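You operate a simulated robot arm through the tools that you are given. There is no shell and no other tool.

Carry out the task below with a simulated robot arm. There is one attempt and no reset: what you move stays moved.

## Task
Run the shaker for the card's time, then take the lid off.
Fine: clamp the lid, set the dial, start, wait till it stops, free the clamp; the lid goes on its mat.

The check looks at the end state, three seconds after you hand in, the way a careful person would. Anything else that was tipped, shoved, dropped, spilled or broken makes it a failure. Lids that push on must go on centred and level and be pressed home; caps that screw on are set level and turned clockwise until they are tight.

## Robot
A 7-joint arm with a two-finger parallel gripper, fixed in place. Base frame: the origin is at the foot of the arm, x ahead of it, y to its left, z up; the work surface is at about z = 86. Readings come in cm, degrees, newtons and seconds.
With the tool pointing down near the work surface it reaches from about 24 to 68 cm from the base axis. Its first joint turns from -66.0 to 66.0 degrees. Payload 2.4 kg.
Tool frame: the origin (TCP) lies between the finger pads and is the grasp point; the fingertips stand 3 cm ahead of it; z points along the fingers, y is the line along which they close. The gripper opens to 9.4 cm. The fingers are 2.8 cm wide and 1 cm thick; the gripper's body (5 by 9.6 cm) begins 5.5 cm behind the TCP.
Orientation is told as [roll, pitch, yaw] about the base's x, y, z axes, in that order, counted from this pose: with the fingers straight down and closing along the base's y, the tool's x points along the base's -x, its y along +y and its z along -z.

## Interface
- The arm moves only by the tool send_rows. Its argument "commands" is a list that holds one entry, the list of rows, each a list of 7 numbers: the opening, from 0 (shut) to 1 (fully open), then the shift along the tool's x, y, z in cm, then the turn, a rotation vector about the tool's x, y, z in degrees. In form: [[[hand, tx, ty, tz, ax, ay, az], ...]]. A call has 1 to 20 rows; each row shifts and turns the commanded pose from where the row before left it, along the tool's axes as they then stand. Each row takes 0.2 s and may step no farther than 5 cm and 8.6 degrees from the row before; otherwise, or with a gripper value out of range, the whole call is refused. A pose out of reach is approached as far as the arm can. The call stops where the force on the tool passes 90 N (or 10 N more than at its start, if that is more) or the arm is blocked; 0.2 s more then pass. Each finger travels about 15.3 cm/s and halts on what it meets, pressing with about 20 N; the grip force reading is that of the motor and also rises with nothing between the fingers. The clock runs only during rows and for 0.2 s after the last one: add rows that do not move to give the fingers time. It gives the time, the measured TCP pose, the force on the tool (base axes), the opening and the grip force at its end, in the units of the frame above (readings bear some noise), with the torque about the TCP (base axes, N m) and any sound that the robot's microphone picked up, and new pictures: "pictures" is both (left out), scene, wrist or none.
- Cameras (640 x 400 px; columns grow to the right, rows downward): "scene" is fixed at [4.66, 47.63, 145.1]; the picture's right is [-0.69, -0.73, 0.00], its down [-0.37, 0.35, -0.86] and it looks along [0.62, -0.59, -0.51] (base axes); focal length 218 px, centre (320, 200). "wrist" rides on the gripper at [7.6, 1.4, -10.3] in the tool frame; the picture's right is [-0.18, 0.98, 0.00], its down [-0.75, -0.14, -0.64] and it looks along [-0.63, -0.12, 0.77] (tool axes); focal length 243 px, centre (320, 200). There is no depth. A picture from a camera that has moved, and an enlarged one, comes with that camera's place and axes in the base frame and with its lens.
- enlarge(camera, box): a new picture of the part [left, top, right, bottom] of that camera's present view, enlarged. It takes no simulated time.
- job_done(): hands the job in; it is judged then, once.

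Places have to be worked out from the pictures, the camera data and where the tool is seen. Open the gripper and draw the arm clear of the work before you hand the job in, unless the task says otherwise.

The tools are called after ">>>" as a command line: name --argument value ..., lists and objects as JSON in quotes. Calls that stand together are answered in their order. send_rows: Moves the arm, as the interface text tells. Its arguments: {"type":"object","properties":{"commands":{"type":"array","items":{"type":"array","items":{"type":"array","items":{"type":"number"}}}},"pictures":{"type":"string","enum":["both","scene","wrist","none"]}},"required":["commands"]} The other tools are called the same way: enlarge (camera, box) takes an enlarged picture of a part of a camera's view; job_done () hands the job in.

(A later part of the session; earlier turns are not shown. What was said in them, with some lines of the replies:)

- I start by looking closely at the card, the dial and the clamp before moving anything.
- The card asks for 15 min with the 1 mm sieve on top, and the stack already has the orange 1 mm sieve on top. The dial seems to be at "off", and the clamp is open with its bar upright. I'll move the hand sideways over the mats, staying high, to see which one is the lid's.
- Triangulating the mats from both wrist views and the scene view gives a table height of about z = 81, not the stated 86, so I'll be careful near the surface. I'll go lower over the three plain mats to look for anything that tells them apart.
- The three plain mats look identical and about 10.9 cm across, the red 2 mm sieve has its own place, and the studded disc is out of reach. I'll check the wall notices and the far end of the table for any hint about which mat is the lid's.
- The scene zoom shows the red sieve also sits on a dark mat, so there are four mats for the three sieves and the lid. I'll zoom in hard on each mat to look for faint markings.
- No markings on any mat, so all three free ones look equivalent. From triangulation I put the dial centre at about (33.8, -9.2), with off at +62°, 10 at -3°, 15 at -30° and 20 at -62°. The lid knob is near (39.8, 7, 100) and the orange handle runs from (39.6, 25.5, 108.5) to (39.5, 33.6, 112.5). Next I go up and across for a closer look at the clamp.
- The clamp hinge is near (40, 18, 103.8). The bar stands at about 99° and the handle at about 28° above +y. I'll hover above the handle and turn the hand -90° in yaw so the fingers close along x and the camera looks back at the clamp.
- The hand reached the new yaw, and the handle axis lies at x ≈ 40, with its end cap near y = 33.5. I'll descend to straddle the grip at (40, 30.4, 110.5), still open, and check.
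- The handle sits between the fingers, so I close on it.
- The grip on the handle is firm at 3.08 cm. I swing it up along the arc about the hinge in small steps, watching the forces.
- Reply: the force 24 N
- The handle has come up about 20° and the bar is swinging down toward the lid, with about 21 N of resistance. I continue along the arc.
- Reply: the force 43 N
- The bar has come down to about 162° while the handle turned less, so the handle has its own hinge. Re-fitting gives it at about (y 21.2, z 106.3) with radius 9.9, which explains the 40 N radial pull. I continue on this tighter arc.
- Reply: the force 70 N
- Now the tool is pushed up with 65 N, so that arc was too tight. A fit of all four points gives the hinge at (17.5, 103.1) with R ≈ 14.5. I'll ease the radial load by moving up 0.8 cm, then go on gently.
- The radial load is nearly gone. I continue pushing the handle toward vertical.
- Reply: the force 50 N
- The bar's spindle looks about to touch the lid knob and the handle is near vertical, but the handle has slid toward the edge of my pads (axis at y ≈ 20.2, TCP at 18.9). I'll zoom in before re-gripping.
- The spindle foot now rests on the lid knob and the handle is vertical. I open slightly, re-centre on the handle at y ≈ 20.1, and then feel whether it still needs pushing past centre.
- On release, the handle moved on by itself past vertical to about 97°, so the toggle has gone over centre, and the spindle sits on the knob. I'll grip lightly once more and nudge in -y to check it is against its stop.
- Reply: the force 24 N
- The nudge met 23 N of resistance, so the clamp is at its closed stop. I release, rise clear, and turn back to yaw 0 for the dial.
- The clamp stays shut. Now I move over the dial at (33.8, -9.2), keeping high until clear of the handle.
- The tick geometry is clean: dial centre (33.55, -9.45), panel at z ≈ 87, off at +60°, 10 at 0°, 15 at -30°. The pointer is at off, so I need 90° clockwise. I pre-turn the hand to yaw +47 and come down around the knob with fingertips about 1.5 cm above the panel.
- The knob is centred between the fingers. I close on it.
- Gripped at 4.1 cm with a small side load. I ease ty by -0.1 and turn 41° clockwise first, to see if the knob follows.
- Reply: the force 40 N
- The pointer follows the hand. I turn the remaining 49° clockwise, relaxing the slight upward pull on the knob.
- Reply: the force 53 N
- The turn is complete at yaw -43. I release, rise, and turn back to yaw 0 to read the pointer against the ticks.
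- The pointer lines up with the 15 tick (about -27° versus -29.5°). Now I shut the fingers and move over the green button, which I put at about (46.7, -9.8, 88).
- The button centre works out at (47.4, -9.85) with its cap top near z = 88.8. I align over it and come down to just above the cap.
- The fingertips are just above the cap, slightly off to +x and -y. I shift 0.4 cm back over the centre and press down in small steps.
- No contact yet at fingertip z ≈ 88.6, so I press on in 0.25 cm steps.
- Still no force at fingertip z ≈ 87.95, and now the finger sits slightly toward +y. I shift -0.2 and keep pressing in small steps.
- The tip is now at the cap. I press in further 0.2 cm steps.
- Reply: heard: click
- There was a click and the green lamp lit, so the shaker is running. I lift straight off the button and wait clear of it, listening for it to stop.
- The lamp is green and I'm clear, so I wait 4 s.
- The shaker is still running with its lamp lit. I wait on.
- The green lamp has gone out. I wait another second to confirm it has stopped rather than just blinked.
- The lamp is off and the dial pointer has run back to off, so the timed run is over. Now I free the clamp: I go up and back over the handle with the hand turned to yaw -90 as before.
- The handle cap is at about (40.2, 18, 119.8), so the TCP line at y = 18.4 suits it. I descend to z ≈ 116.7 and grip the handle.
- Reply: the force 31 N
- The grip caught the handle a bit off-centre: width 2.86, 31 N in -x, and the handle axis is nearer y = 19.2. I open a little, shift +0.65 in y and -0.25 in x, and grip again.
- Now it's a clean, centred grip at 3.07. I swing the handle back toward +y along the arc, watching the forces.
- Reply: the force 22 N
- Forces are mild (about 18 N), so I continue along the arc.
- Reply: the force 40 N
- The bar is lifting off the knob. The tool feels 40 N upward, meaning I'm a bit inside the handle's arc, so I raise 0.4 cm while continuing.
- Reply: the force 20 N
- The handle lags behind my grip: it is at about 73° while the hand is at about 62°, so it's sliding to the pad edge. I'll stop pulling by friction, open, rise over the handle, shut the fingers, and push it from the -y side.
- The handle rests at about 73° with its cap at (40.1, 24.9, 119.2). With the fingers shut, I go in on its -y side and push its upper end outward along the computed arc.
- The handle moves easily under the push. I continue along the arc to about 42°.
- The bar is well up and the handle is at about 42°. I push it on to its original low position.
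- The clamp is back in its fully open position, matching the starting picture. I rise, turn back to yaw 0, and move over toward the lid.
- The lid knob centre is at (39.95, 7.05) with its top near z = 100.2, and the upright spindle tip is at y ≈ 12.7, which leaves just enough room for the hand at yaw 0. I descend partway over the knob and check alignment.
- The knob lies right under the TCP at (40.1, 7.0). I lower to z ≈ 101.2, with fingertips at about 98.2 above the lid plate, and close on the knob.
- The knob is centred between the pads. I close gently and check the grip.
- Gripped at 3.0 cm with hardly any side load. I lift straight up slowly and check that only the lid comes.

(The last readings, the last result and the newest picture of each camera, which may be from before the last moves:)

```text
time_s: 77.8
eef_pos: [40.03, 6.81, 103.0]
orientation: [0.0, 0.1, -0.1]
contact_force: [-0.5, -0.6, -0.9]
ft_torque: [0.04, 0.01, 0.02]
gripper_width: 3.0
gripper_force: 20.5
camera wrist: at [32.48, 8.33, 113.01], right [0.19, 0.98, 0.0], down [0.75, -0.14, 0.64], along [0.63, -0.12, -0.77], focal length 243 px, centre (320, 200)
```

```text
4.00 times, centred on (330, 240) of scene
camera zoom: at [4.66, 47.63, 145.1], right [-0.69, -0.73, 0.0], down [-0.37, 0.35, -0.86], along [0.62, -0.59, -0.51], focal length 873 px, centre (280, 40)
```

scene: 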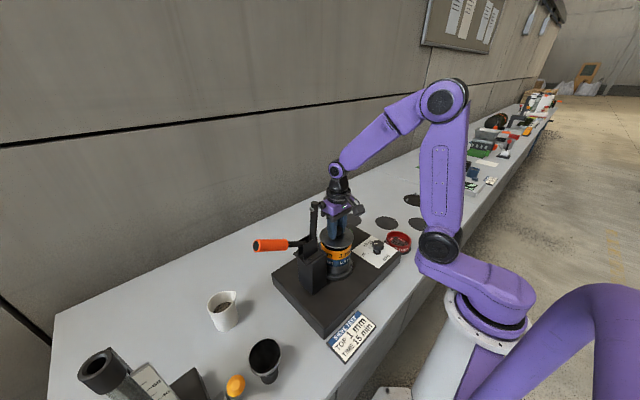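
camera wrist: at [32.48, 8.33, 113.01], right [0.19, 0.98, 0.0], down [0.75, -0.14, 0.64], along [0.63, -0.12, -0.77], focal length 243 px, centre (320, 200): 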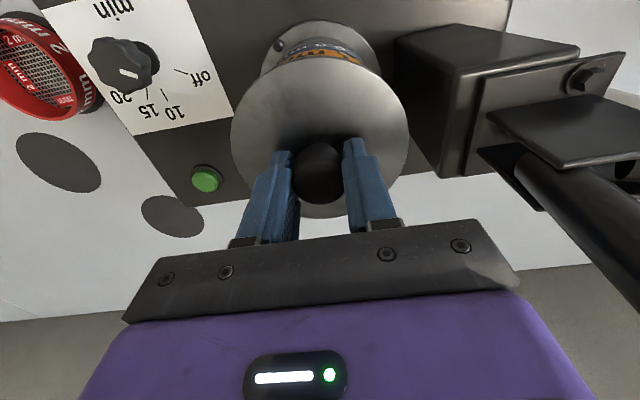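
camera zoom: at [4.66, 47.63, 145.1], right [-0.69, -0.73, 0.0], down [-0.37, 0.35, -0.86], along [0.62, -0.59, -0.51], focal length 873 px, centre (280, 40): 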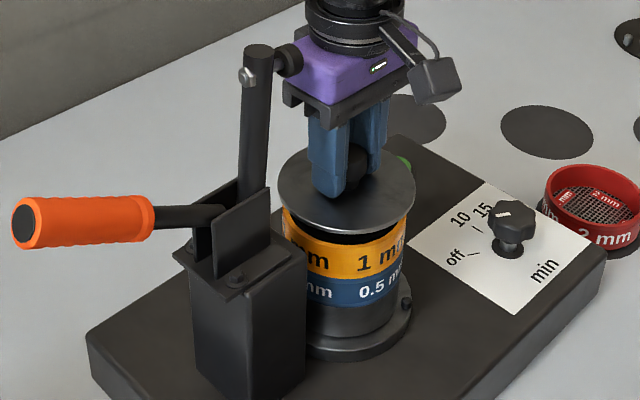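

Only the lid came up; the sieve stack stayed in place. I lift a bit more, then carry the lid smoothly at height toward the nearest free plain mat at about (58, -24.5).

>>> send_rows --commands '[[[0, 0, 0, -1.2, 0, 0, 0], [0, 0, 0, -2, 0, 0, 0], [0, 0, 0, -2, 0, 0, 0], [0, -0.8, -1.4, 0, 0, 0, 0], [0, -1.5, -2.62, 0, 0, 0, 0], [0, -1.5, -2.62, 0, 0, 0, 0], [0, -1.5, -2.62, 0, 0, 0, 0], [0, -1.5, -2.62, 0, 0, 0, 0], [0, -1.5, -2.62, 0, 0, 0, 0], [0, -1.5, -2.62, 0, 0, 0, 0], [0, -1.5, -2.62, 0, 0, 0, 0], [0, -1.5, -2.62, 0, 0, 0, 0], [0, -1.5, -2.62, 0, 0, 0, 0], [0, -1.5, -2.62, 0, 0, 0, 0], [0, -1.4, -2.4, 0, 0, 0, 0], [0, -0.8, -1.4, 0, 0, 0, 0], [0, 0, 0, 0, 0, 0, 0]]]'

>>> enlarge --camera "wrist" --box '[160, 20, 480, 240]'

>>> enlarge --camera "scene" --box '[290, 140, 430, 290]'

```text
time_s: 81.4
eef_pos: [58.07, -24.63, 108.21]
orientation: [0.1, 0.0, -0.1]
contact_force: [1.0, 0.0, -1.3]
ft_torque: [0.04, 0.01, 0.0]
gripper_width: 3.01
gripper_force: 20.4
camera wrist: at [50.4, -23.09, 118.27], right [0.19, 0.98, 0.0], down [0.75, -0.14, 0.64], along [0.63, -0.12, -0.77], focal length 243 px, centre (320, 200)
```

scene: 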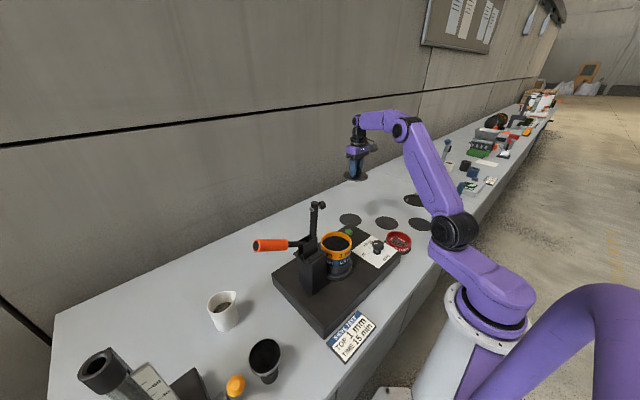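
wrist: 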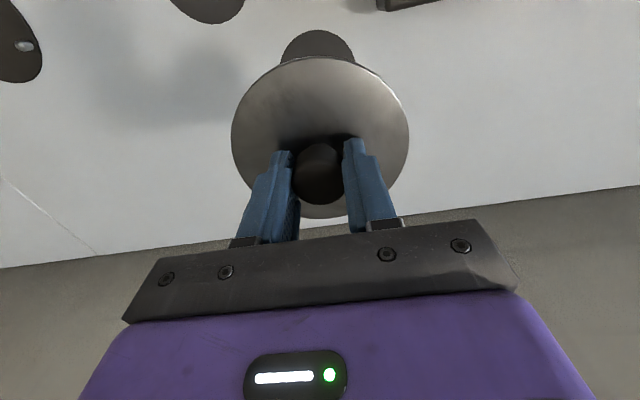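

```text
1.82 times, centred on (320, 130) of wrist
camera zoom: at [50.4, -23.09, 118.27], right [0.19, 0.98, 0.0], down [0.75, -0.14, 0.64], along [0.63, -0.12, -0.77], focal length 441 px, centre (320, 327)
```

zoom: 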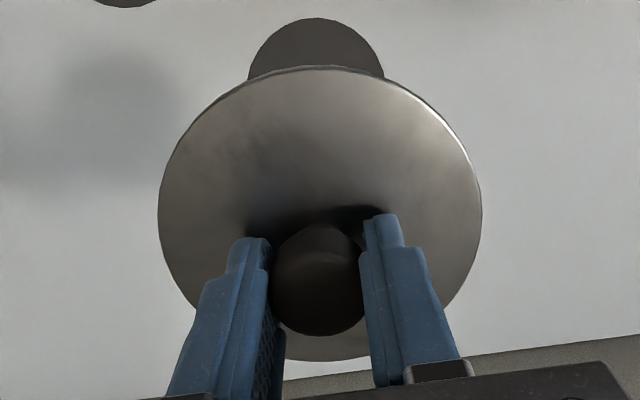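

```text
2.67 times, centred on (360, 215) of scene
camera zoom: at [4.66, 47.63, 145.1], right [-0.69, -0.73, 0.0], down [-0.37, 0.35, -0.86], along [0.62, -0.59, -0.51], focal length 582 px, centre (213, 160)
```

zoom: 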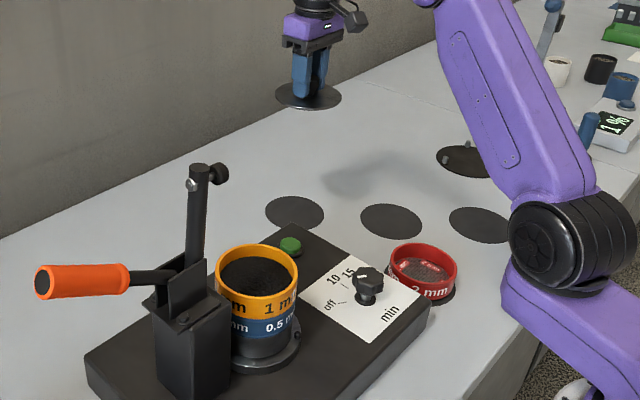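

The lid hangs level, and fitting the visible arc puts this mat's centre at about (58.5, -24.85). I nudge over it and lower to a few cm above the table.

>>> send_rows --commands '[[[0, -0.4, -0.15, 2, 0, 0, 0], [0, 0, 0, 3, 0, 0, 0], [0, 0, 0, 3, 0, 0, 0], [0, 0, 0, 3, 0, 0, 0], [0, 0, 0, 3, 0, 0, 0], [0, 0, 0, 3, 0, 0, 0], [0, 0, 0, 1.5, 0, 0, 0], [0, 0, 0, 0, 0, 0, 0]]]'

>>> enlarge --camera "wrist" --box '[160, 20, 480, 240]'

>>> enlarge --camera "scene" --box '[320, 180, 400, 250]'

```text
time_s: 83.2
eef_pos: [58.41, -24.7, 89.5]
orientation: [0.0, 0.0, -0.1]
contact_force: [0.5, 0.1, -1.5]
ft_torque: [0.0, 0.0, 0.01]
gripper_width: 3.01
gripper_force: 19.9
camera wrist: at [50.81, -23.28, 99.65], right [0.19, 0.98, 0.0], down [0.75, -0.14, 0.64], along [0.63, -0.12, -0.77], focal length 243 px, centre (320, 200)
```

scene: 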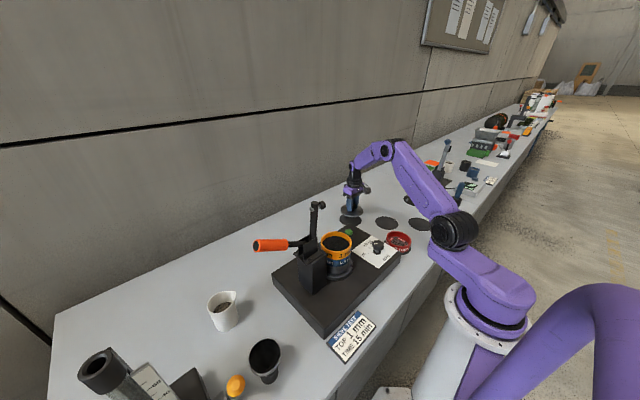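
wrist: 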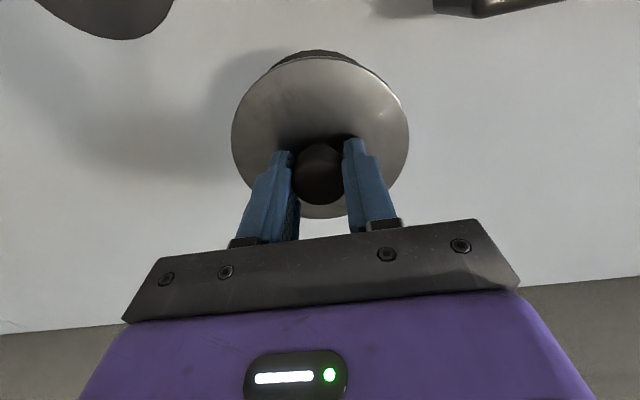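

```text
1.82 times, centred on (320, 130) of wrist
camera zoom: at [50.81, -23.28, 99.65], right [0.19, 0.98, 0.0], down [0.75, -0.14, 0.64], along [0.63, -0.12, -0.77], focal length 441 px, centre (320, 327)
```

zoom: 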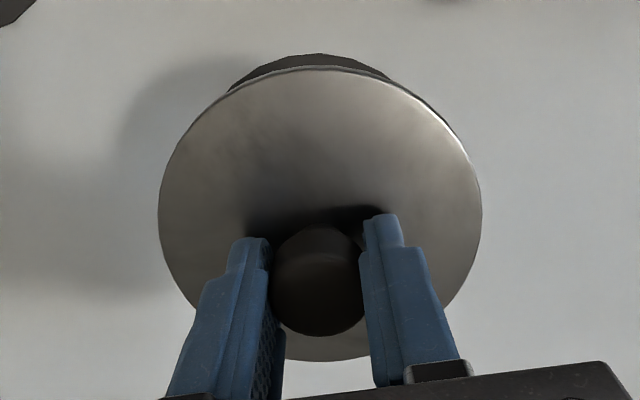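

```text
5.71 times, centred on (360, 215) of scene
camera zoom: at [4.66, 47.63, 145.1], right [-0.69, -0.73, 0.0], down [-0.37, 0.35, -0.86], along [0.62, -0.59, -0.51], focal length 1247 px, centre (91, 114)
```

zoom: 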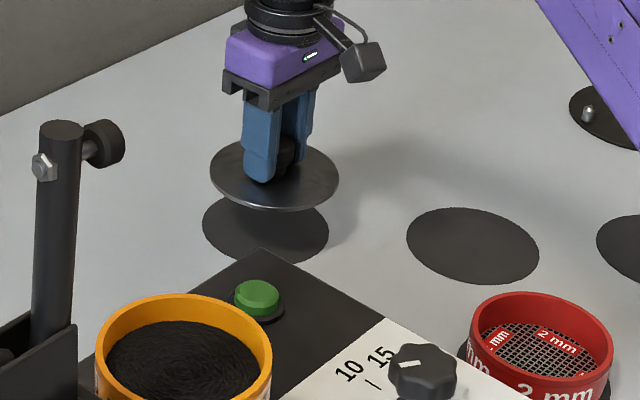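

The lid is about 4–5 cm above the mat and needs about 0.35 in x and 0.25 in y. I correct that and lower slowly, watching the force.

>>> send_rows --commands '[[[0, -0.35, 0.25, 0.5, 0, 0, 0], [0, 0, 0, 0.6, 0, 0, 0], [0, 0, 0, 0.6, 0, 0, 0], [0, 0, 0, 0.5, 0, 0, 0], [0, 0, 0, 0.4, 0, 0, 0], [0, 0, 0, 0, 0, 0, 0]]]'

>>> enlarge --camera "wrist" --box '[160, 20, 480, 240]'

>>> enlarge --camera "scene" --box '[320, 180, 400, 250]'

```text
time_s: 84.6
eef_pos: [58.79, -24.38, 86.87]
orientation: [0.0, -0.1, 0.0]
contact_force: [0.3, 0.2, -1.3]
ft_torque: [0.0, 0.02, 0.01]
gripper_width: 3.01
gripper_force: 20.1
camera wrist: at [51.15, -22.99, 97.05], right [0.19, 0.98, 0.0], down [0.75, -0.14, 0.64], along [0.63, -0.12, -0.77], focal length 243 px, centre (320, 200)
```

scene: 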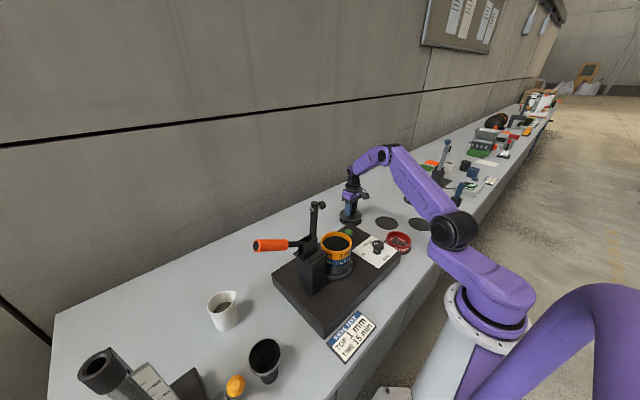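
wrist: 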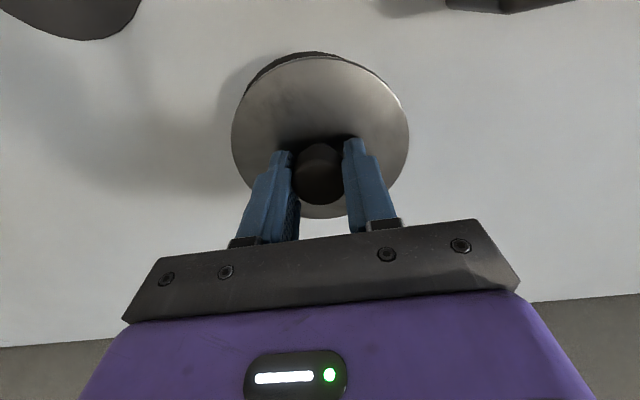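

```text
1.82 times, centred on (320, 130) of wrist
camera zoom: at [51.15, -22.99, 97.05], right [0.19, 0.98, 0.0], down [0.75, -0.14, 0.64], along [0.63, -0.12, -0.77], focal length 441 px, centre (320, 327)
```

zoom: 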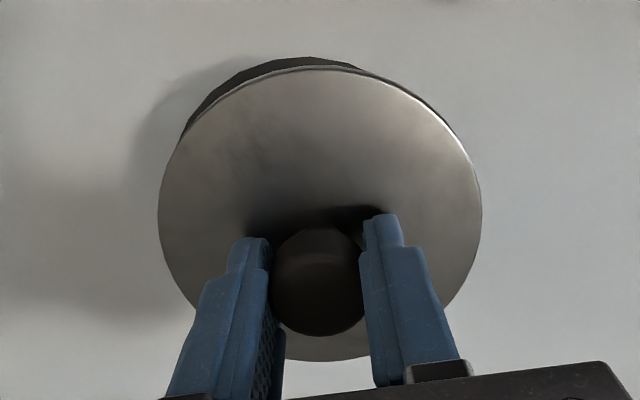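

```text
5.71 times, centred on (360, 215) of scene
camera zoom: at [4.66, 47.63, 145.1], right [-0.69, -0.73, 0.0], down [-0.37, 0.35, -0.86], along [0.62, -0.59, -0.51], focal length 1247 px, centre (91, 114)
```

zoom: 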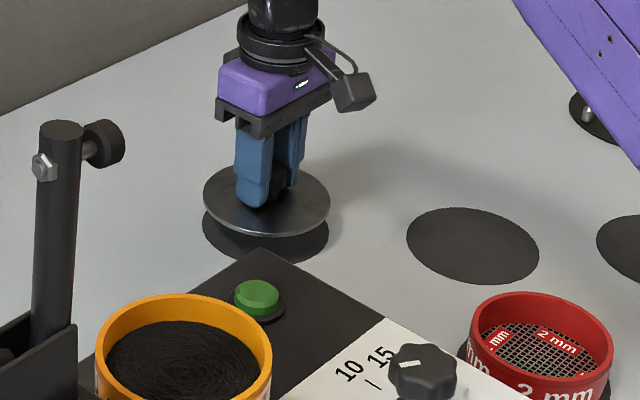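

The lid now lines up with the mat in the scene view and is still about 2 cm up. I shift 0.15 back in -y and continue down in small steps.

>>> send_rows --commands '[[[0, 0, -0.15, 0.4, 0, 0, 0], [0, 0, 0, 0.4, 0, 0, 0], [0, 0, 0, 0.3, 0, 0, 0], [0, 0, 0, 0.2, 0, 0, 0], [0, 0, 0, 0, 0, 0, 0]]]'

>>> enlarge --camera "scene" --box '[320, 180, 400, 250]'

>>> enlarge --camera "wrist" --box '[160, 20, 480, 240]'

```text
time_s: 85.8
eef_pos: [58.73, -24.52, 85.7]
orientation: [0.1, 0.0, -0.1]
contact_force: [-1.0, 0.1, -1.0]
ft_torque: [0.0, 0.03, -0.02]
gripper_width: 3.03
gripper_force: 20.1
camera wrist: at [51.15, -23.15, 95.75], right [0.19, 0.98, 0.0], down [0.75, -0.14, 0.64], along [0.63, -0.12, -0.77], focal length 243 px, centre (320, 200)
```

scene: 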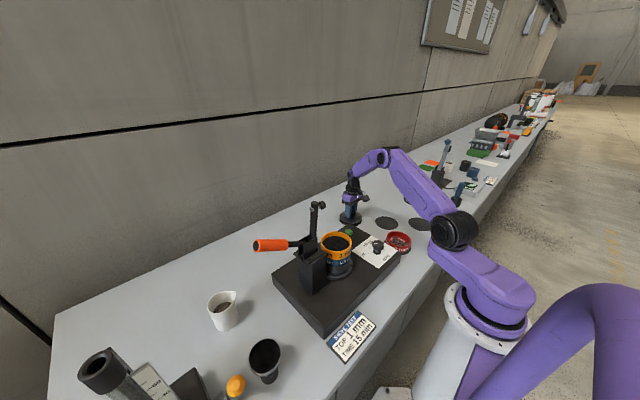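
wrist: 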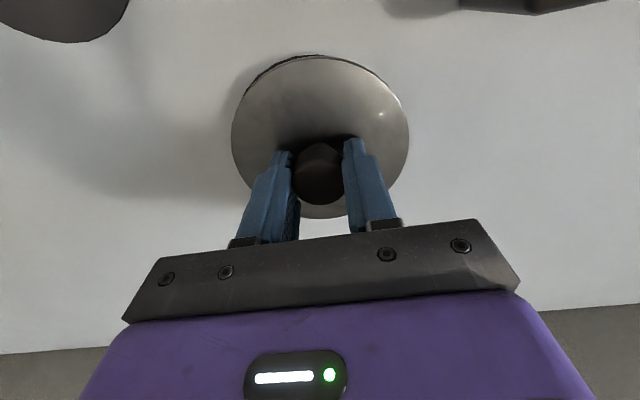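

```text
5.71 times, centred on (360, 215) of scene
camera zoom: at [4.66, 47.63, 145.1], right [-0.69, -0.73, 0.0], down [-0.37, 0.35, -0.86], along [0.62, -0.59, -0.51], focal length 1247 px, centre (91, 114)
```

zoom: 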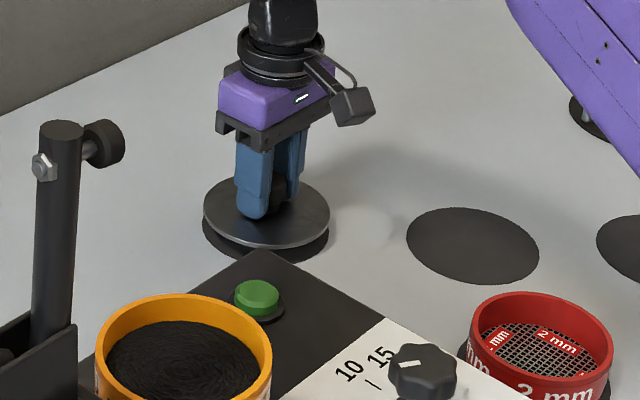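

```text
1.82 times, centred on (320, 130) of wrist
camera zoom: at [51.15, -23.15, 95.75], right [0.19, 0.98, 0.0], down [0.75, -0.14, 0.64], along [0.63, -0.12, -0.77], focal length 441 px, centre (320, 327)
```

zoom: 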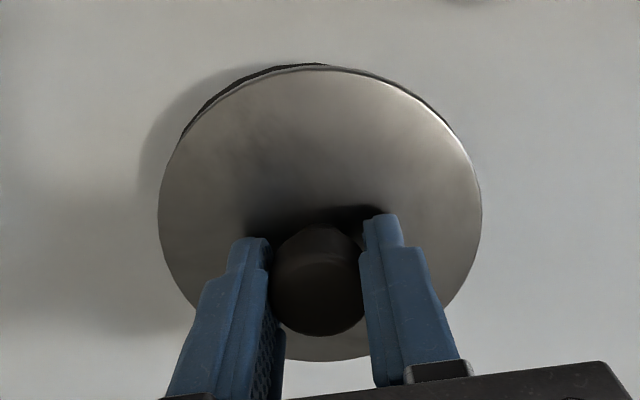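

Well centred, with roughly a centimetre left. I continue down in 0.2 cm steps.

>>> send_rows --commands '[[[0, 0, 0, 0.2, 0, 0, 0], [0, 0, 0, 0.2, 0, 0, 0], [0, 0, 0, 0.2, 0, 0, 0], [0, 0, 0, 0, 0, 0, 0]]]'

>>> enlarge --camera "scene" --box '[330, 200, 380, 240]'

```text
time_s: 86.8
eef_pos: [58.64, -24.6, 85.07]
orientation: [0.0, 0.0, -0.2]
contact_force: [0.4, 0.2, -0.8]
ft_torque: [-0.01, 0.02, -0.01]
gripper_width: 3.01
gripper_force: 19.9
camera wrist: at [51.14, -23.13, 95.15], right [0.19, 0.98, 0.0], down [0.75, -0.14, 0.64], along [0.63, -0.12, -0.77], focal length 243 px, centre (320, 200)
```

scene: 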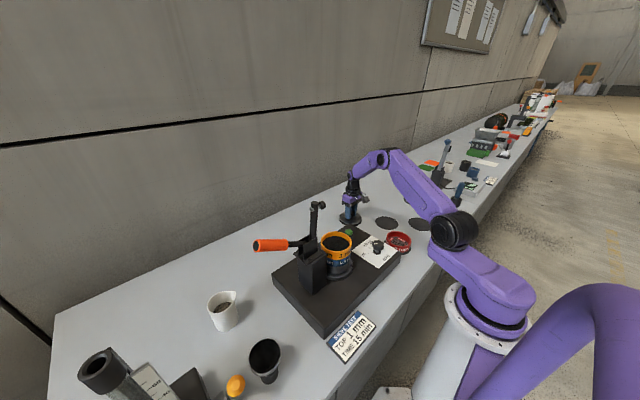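
wrist: 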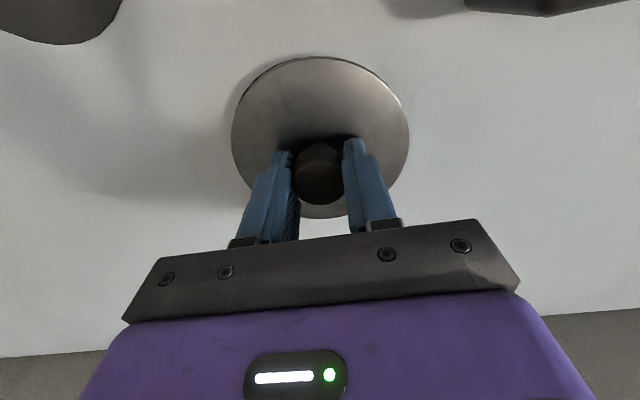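

```text
10.00 times, centred on (355, 220) of scene
camera zoom: at [4.66, 47.63, 145.1], right [-0.69, -0.73, 0.0], down [-0.37, 0.35, -0.86], along [0.62, -0.59, -0.51], focal length 2183 px, centre (-30, 0)
```

zoom: 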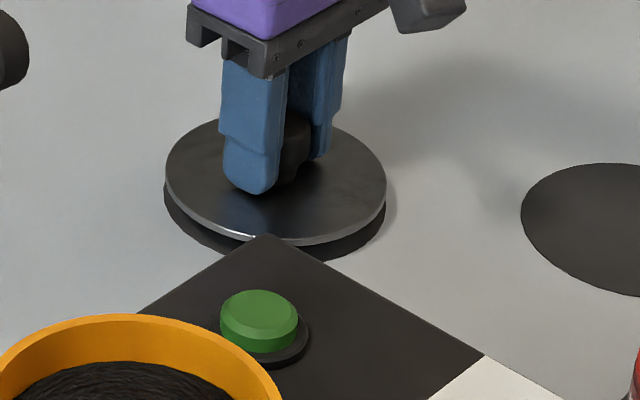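

A small gap remains, so I keep going in 0.15–0.2 cm steps until the force shows contact.

>>> send_rows --commands '[[[0, 0, 0, 0.2, 0, 0, 0], [0, 0, 0, 0.2, 0, 0, 0], [0, 0, 0, 0.15, 0, 0, 0], [0, 0, 0, 0, 0, 0, 0]]]' --pictures "none"

>>> enlarge --camera "scene" --box '[330, 200, 380, 240]'

```text
time_s: 87.8
eef_pos: [58.7, -24.49, 84.61]
orientation: [0.1, 0.0, -0.1]
contact_force: [0.2, 0.0, -2.1]
ft_torque: [-0.01, -0.01, -0.01]
gripper_width: 3.0
gripper_force: 19.8
```

```text
10.00 times, centred on (355, 220) of scene
camera zoom: at [4.66, 47.63, 145.1], right [-0.69, -0.73, 0.0], down [-0.37, 0.35, -0.86], along [0.62, -0.59, -0.51], focal length 2183 px, centre (-30, 0)
```

zoom: 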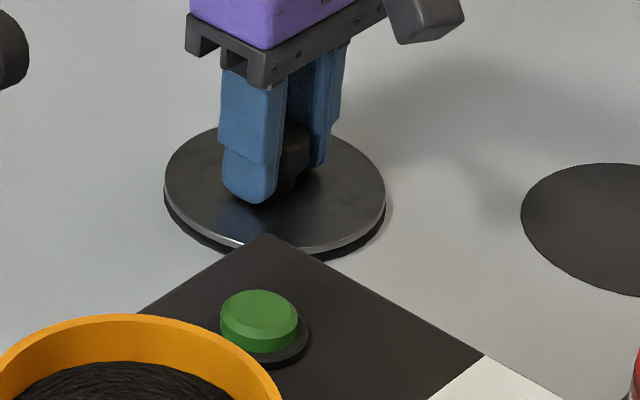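

About 0.4 cm remains. I go down in 0.1 cm steps.

>>> send_rows --commands '[[[0, 0, 0, 0.12, 0, 0, 0], [0, 0, 0, 0.12, 0, 0, 0], [0, 0, 0, 0.1, 0, 0, 0], [0, 0, 0, 0, 0, 0, 0]]]' --pictures "none"

>>> enlarge --camera "scene" --box '[330, 200, 380, 240]'

```text
time_s: 88.8
eef_pos: [58.72, -24.51, 84.4]
orientation: [-0.1, -0.1, -0.1]
contact_force: [-6.7, 4.1, 22.6]
ft_torque: [0.11, 0.22, 0.01]
gripper_width: 2.99
gripper_force: 20.1
```

```text
10.00 times, centred on (355, 220) of scene
camera zoom: at [4.6, 47.65, 145.09], right [-0.69, -0.73, 0.0], down [-0.37, 0.35, -0.86], along [0.62, -0.59, -0.51], focal length 2183 px, centre (-30, 0)
```

zoom: 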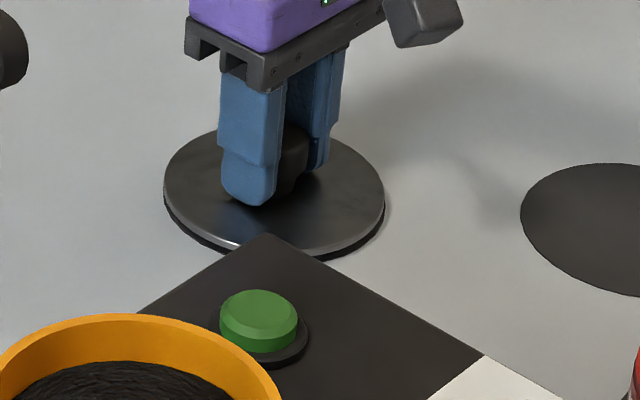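

The lid is down on the mat (22 N contact). I ease up 0.15 cm and open the fingers.

>>> send_rows --commands '[[[0, 0, 0, -0.15, 0, 0, 0], [0.4, 0, 0, 0, 0, 0, 0], [0.6, 0, 0, 0, 0, 0, 0], [0.6, 0, 0, 0, 0, 0, 0]]]'

>>> enlarge --camera "wrist" --box '[160, 20, 480, 240]'

```text
time_s: 89.8
eef_pos: [58.7, -24.52, 84.3]
orientation: [0.0, 0.0, -0.1]
contact_force: [-0.6, -0.6, 0.0]
ft_torque: [0.01, -0.03, 0.02]
gripper_width: 5.63
gripper_force: 0.2
camera wrist: at [51.13, -23.14, 94.4], right [0.19, 0.98, 0.0], down [0.75, -0.14, 0.64], along [0.63, -0.12, -0.77], focal length 243 px, centre (320, 200)
```

scene: 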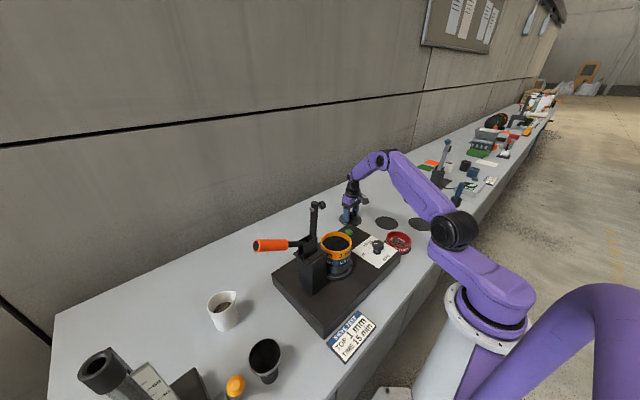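
wrist: 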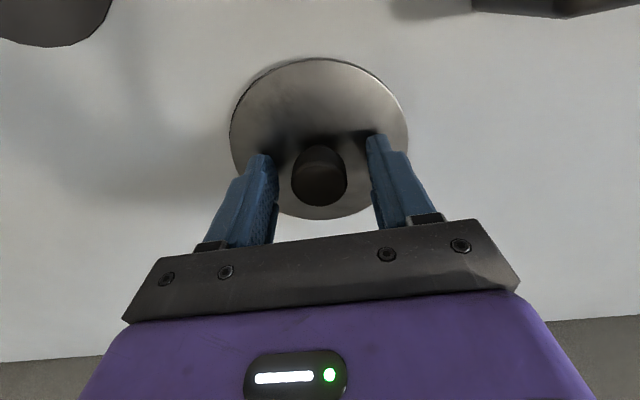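

```text
1.82 times, centred on (320, 130) of wrist
camera zoom: at [51.13, -23.14, 94.4], right [0.19, 0.98, 0.0], down [0.75, -0.14, 0.64], along [0.63, -0.12, -0.77], focal length 441 px, centre (320, 327)
```

zoom: 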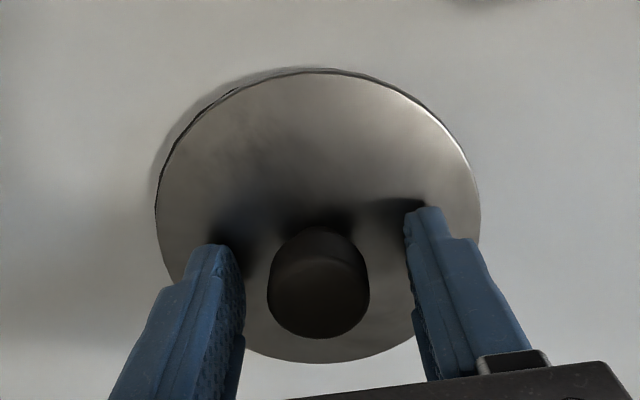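

The lid is free and sits flat, centred on the mat. I rise straight up and look over the whole scene.

>>> send_rows --commands '[[[0.6, 0, 0, -2, 0, 0, 0], [0.6, 0, 0, -4, 0, 0, 0], [0.6, 0, 0, -4.5, 0, 0, 0], [0.8, 0, 0, -4.5, 0, 0, 0], [1, 0, 0, -4.5, 0, 0, 0], [1, 1.5, 0, -4.5, 0, 0, 0], [1, 4, 0, -2.5, 0, 0, 0], [1, 4, 0, -2.5, 0, 0, 0], [1, 4, 0, -2.5, 0, 0, 0], [1, 4, 0, -2.5, 0, 0, 0], [1, 4, 0, 0, 0, 0, 0], [1, 0, 0, 0, 0, 0, 0]]]'

>>> enlarge --camera "scene" --box '[240, 180, 450, 300]'

>>> enlarge --camera "scene" --box '[330, 200, 380, 240]'

>>> enlarge --camera "wrist" --box '[200, 40, 480, 220]'

```text
time_s: 92.4
eef_pos: [37.13, -24.5, 118.36]
orientation: [0.0, 0.0, -0.1]
contact_force: [-1.4, -0.5, 0.3]
ft_torque: [0.01, 0.0, 0.03]
gripper_width: 9.4
gripper_force: 0.0
camera wrist: at [29.54, -23.09, 128.47], right [0.19, 0.98, 0.0], down [0.75, -0.14, 0.64], along [0.63, -0.12, -0.77], focal length 243 px, centre (320, 200)
```

scene: 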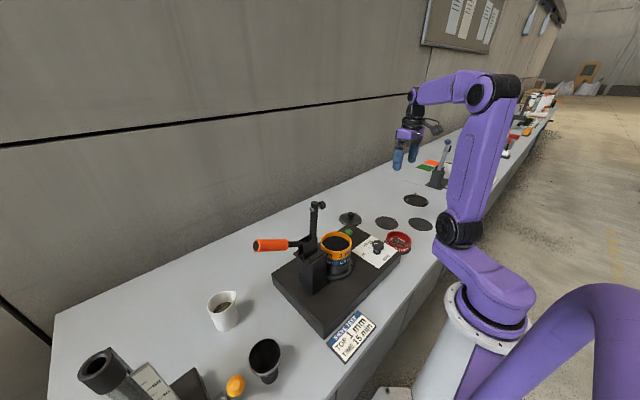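
wrist: 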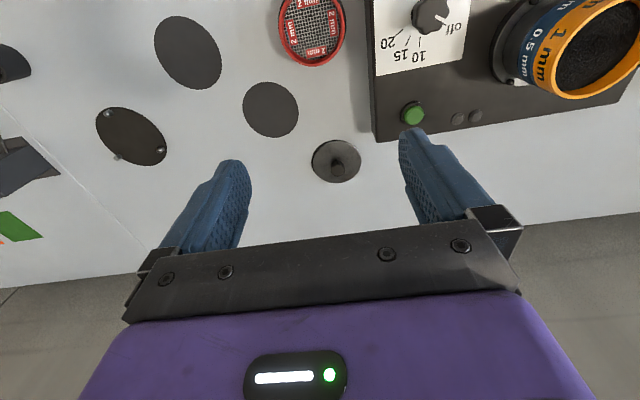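

```text
3.05 times, centred on (345, 240) of scene
camera zoom: at [4.66, 47.63, 145.1], right [-0.69, -0.73, 0.0], down [-0.37, 0.35, -0.86], along [0.62, -0.59, -0.51], focal length 665 px, centre (244, 78)
```

zoom: 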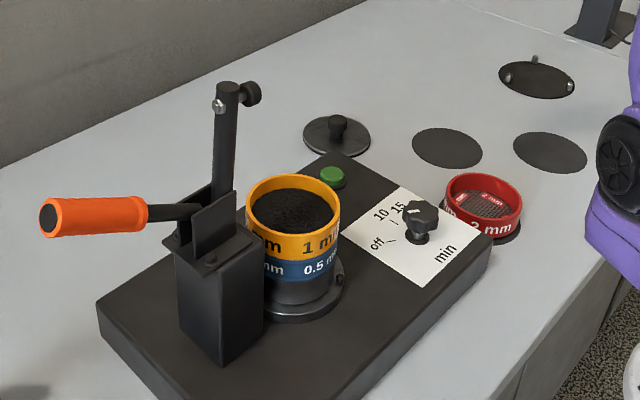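

```text
10.00 times, centred on (355, 220) of scene
camera zoom: at [4.66, 47.63, 145.1], right [-0.69, -0.73, 0.0], down [-0.37, 0.35, -0.86], along [0.62, -0.59, -0.51], focal length 2183 px, centre (-30, 0)
```

zoom: 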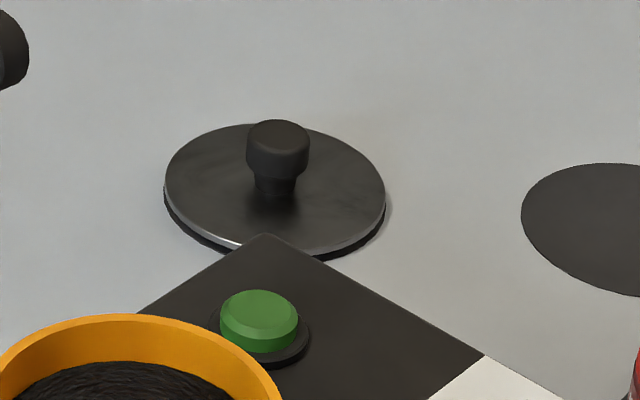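

```text
2.22 times, centred on (340, 130) of wrist
camera zoom: at [29.54, -23.09, 128.47], right [0.19, 0.98, 0.0], down [0.75, -0.14, 0.64], along [0.63, -0.12, -0.77], focal length 539 px, centre (276, 356)
```

zoom: 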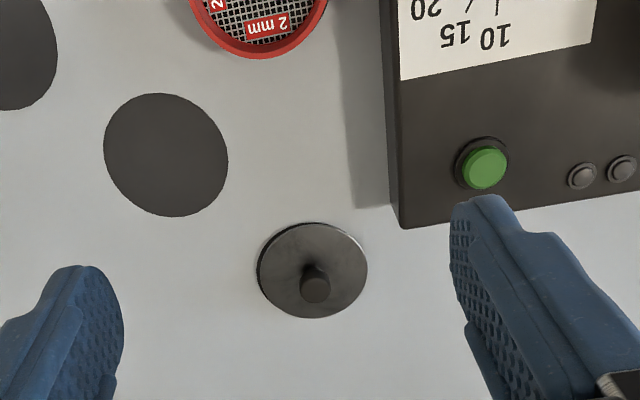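

The lid lies flat and centred on its mat, the clamp is open, the dial is back at off, the lamps are out, and nothing else has shifted. I withdraw the arm to its starting pose, well clear.

>>> send_rows --commands '[[[1, 0.6, 0, -4.5, 0, 0, 0], [1, 0.6, 0, -4.5, 0, 0, 0], [1, 0.6, 0, -4.2, 0, 0, 0], [1, 0.6, 4, 0, 0, 0, 0], [1, 0.6, 4, 0, 0, 0, 0], [1, 0.6, 4, 0, 0, 0, 0], [1, 0.6, 4, 0, 0, 0, 0], [1, 0.6, 4, 0, 0, 0, 0], [1, 0.5, 4, 0, 0, 0, 0], [1, 0, 0, 0, 0, 0, 0]]]'

>>> enlarge --camera "scene" --box '[240, 180, 450, 370]'

>>> enlarge --camera "wrist" --box '[100, 0, 640, 200]'

```text
time_s: 94.6
eef_pos: [31.96, -0.51, 131.71]
orientation: [0.0, 0.1, -0.1]
contact_force: [0.3, 0.1, 0.1]
ft_torque: [-0.01, 0.02, 0.0]
gripper_width: 9.39
gripper_force: 0.1
camera wrist: at [24.38, 0.98, 141.64], right [0.19, 0.98, 0.0], down [0.75, -0.14, 0.64], along [0.63, -0.12, -0.77], focal length 243 px, centre (320, 200)
```

scene: 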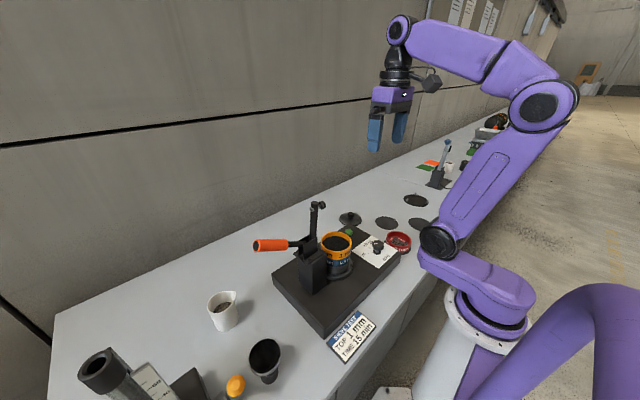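
wrist: 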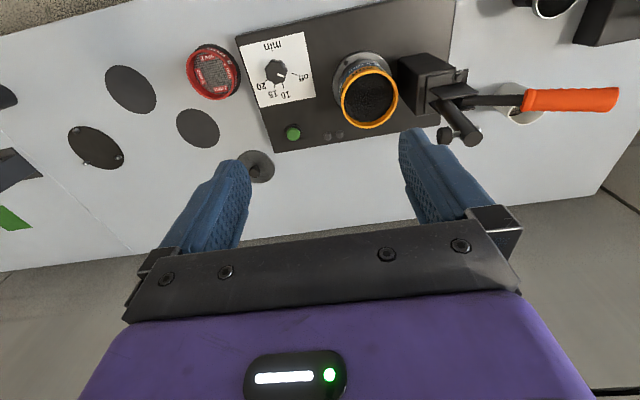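

```text
2.11 times, centred on (345, 275) of scene
camera zoom: at [4.66, 47.63, 145.1], right [-0.69, -0.73, 0.0], down [-0.37, 0.35, -0.86], along [0.62, -0.59, -0.51], focal length 460 px, centre (267, 42)
```

zoom: 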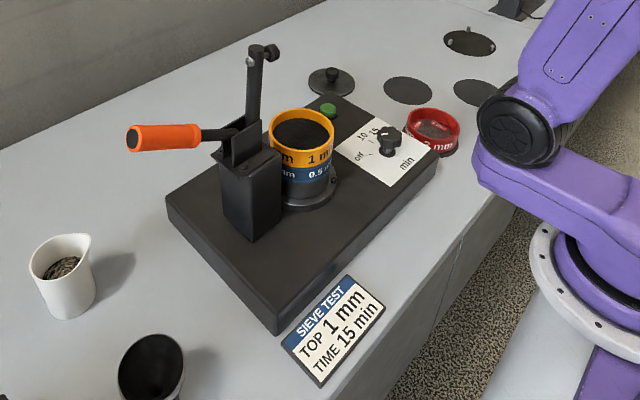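

```text
1.19 times, centred on (370, 100) of wrist
camera zoom: at [24.38, 0.98, 141.64], right [0.19, 0.98, 0.0], down [0.75, -0.14, 0.64], along [0.63, -0.12, -0.77], focal length 288 px, centre (261, 318)
```

zoom: 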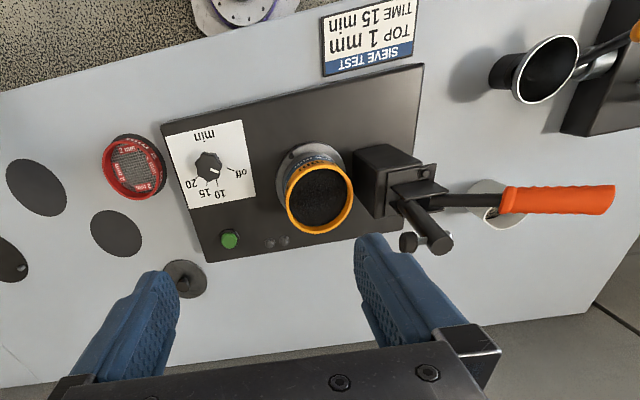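

The final views show the stack standing undisturbed on the shaker with its lid off, and the lid flat on its mat. The clamp is free, the shaker is stopped, and the gripper is open with the arm clear. I hand in.

>>> job_done

```text
The job is handed in.
```

I ran the shaker at the card's 15 min setting and took the lid off; it now lies flat and centred on a mat. One thing I couldn't confirm is whether that is the lid's own mat.

- **Run:** I clamped the lid, turned the dial from off to 15 and pressed start. A click sounded and the green lamp lit. It ran until the lamp went out and the dial was back at off. I heard no sound when it stopped.
- **Clamp:** I opened it fully again after the run. My grip slipped on the way back, so I finished the swing by pushing the handle with closed fingers.
- **Lid and mat:** The three free mats have no markings and look the same size. I chose the one closest to the stack, beside the shaker.
- **Everything else:** The sieve stack, the 2 mm sieve, the card and the cups show no change in the final pictures. The gripper is open and the arm is back at its starting pose.
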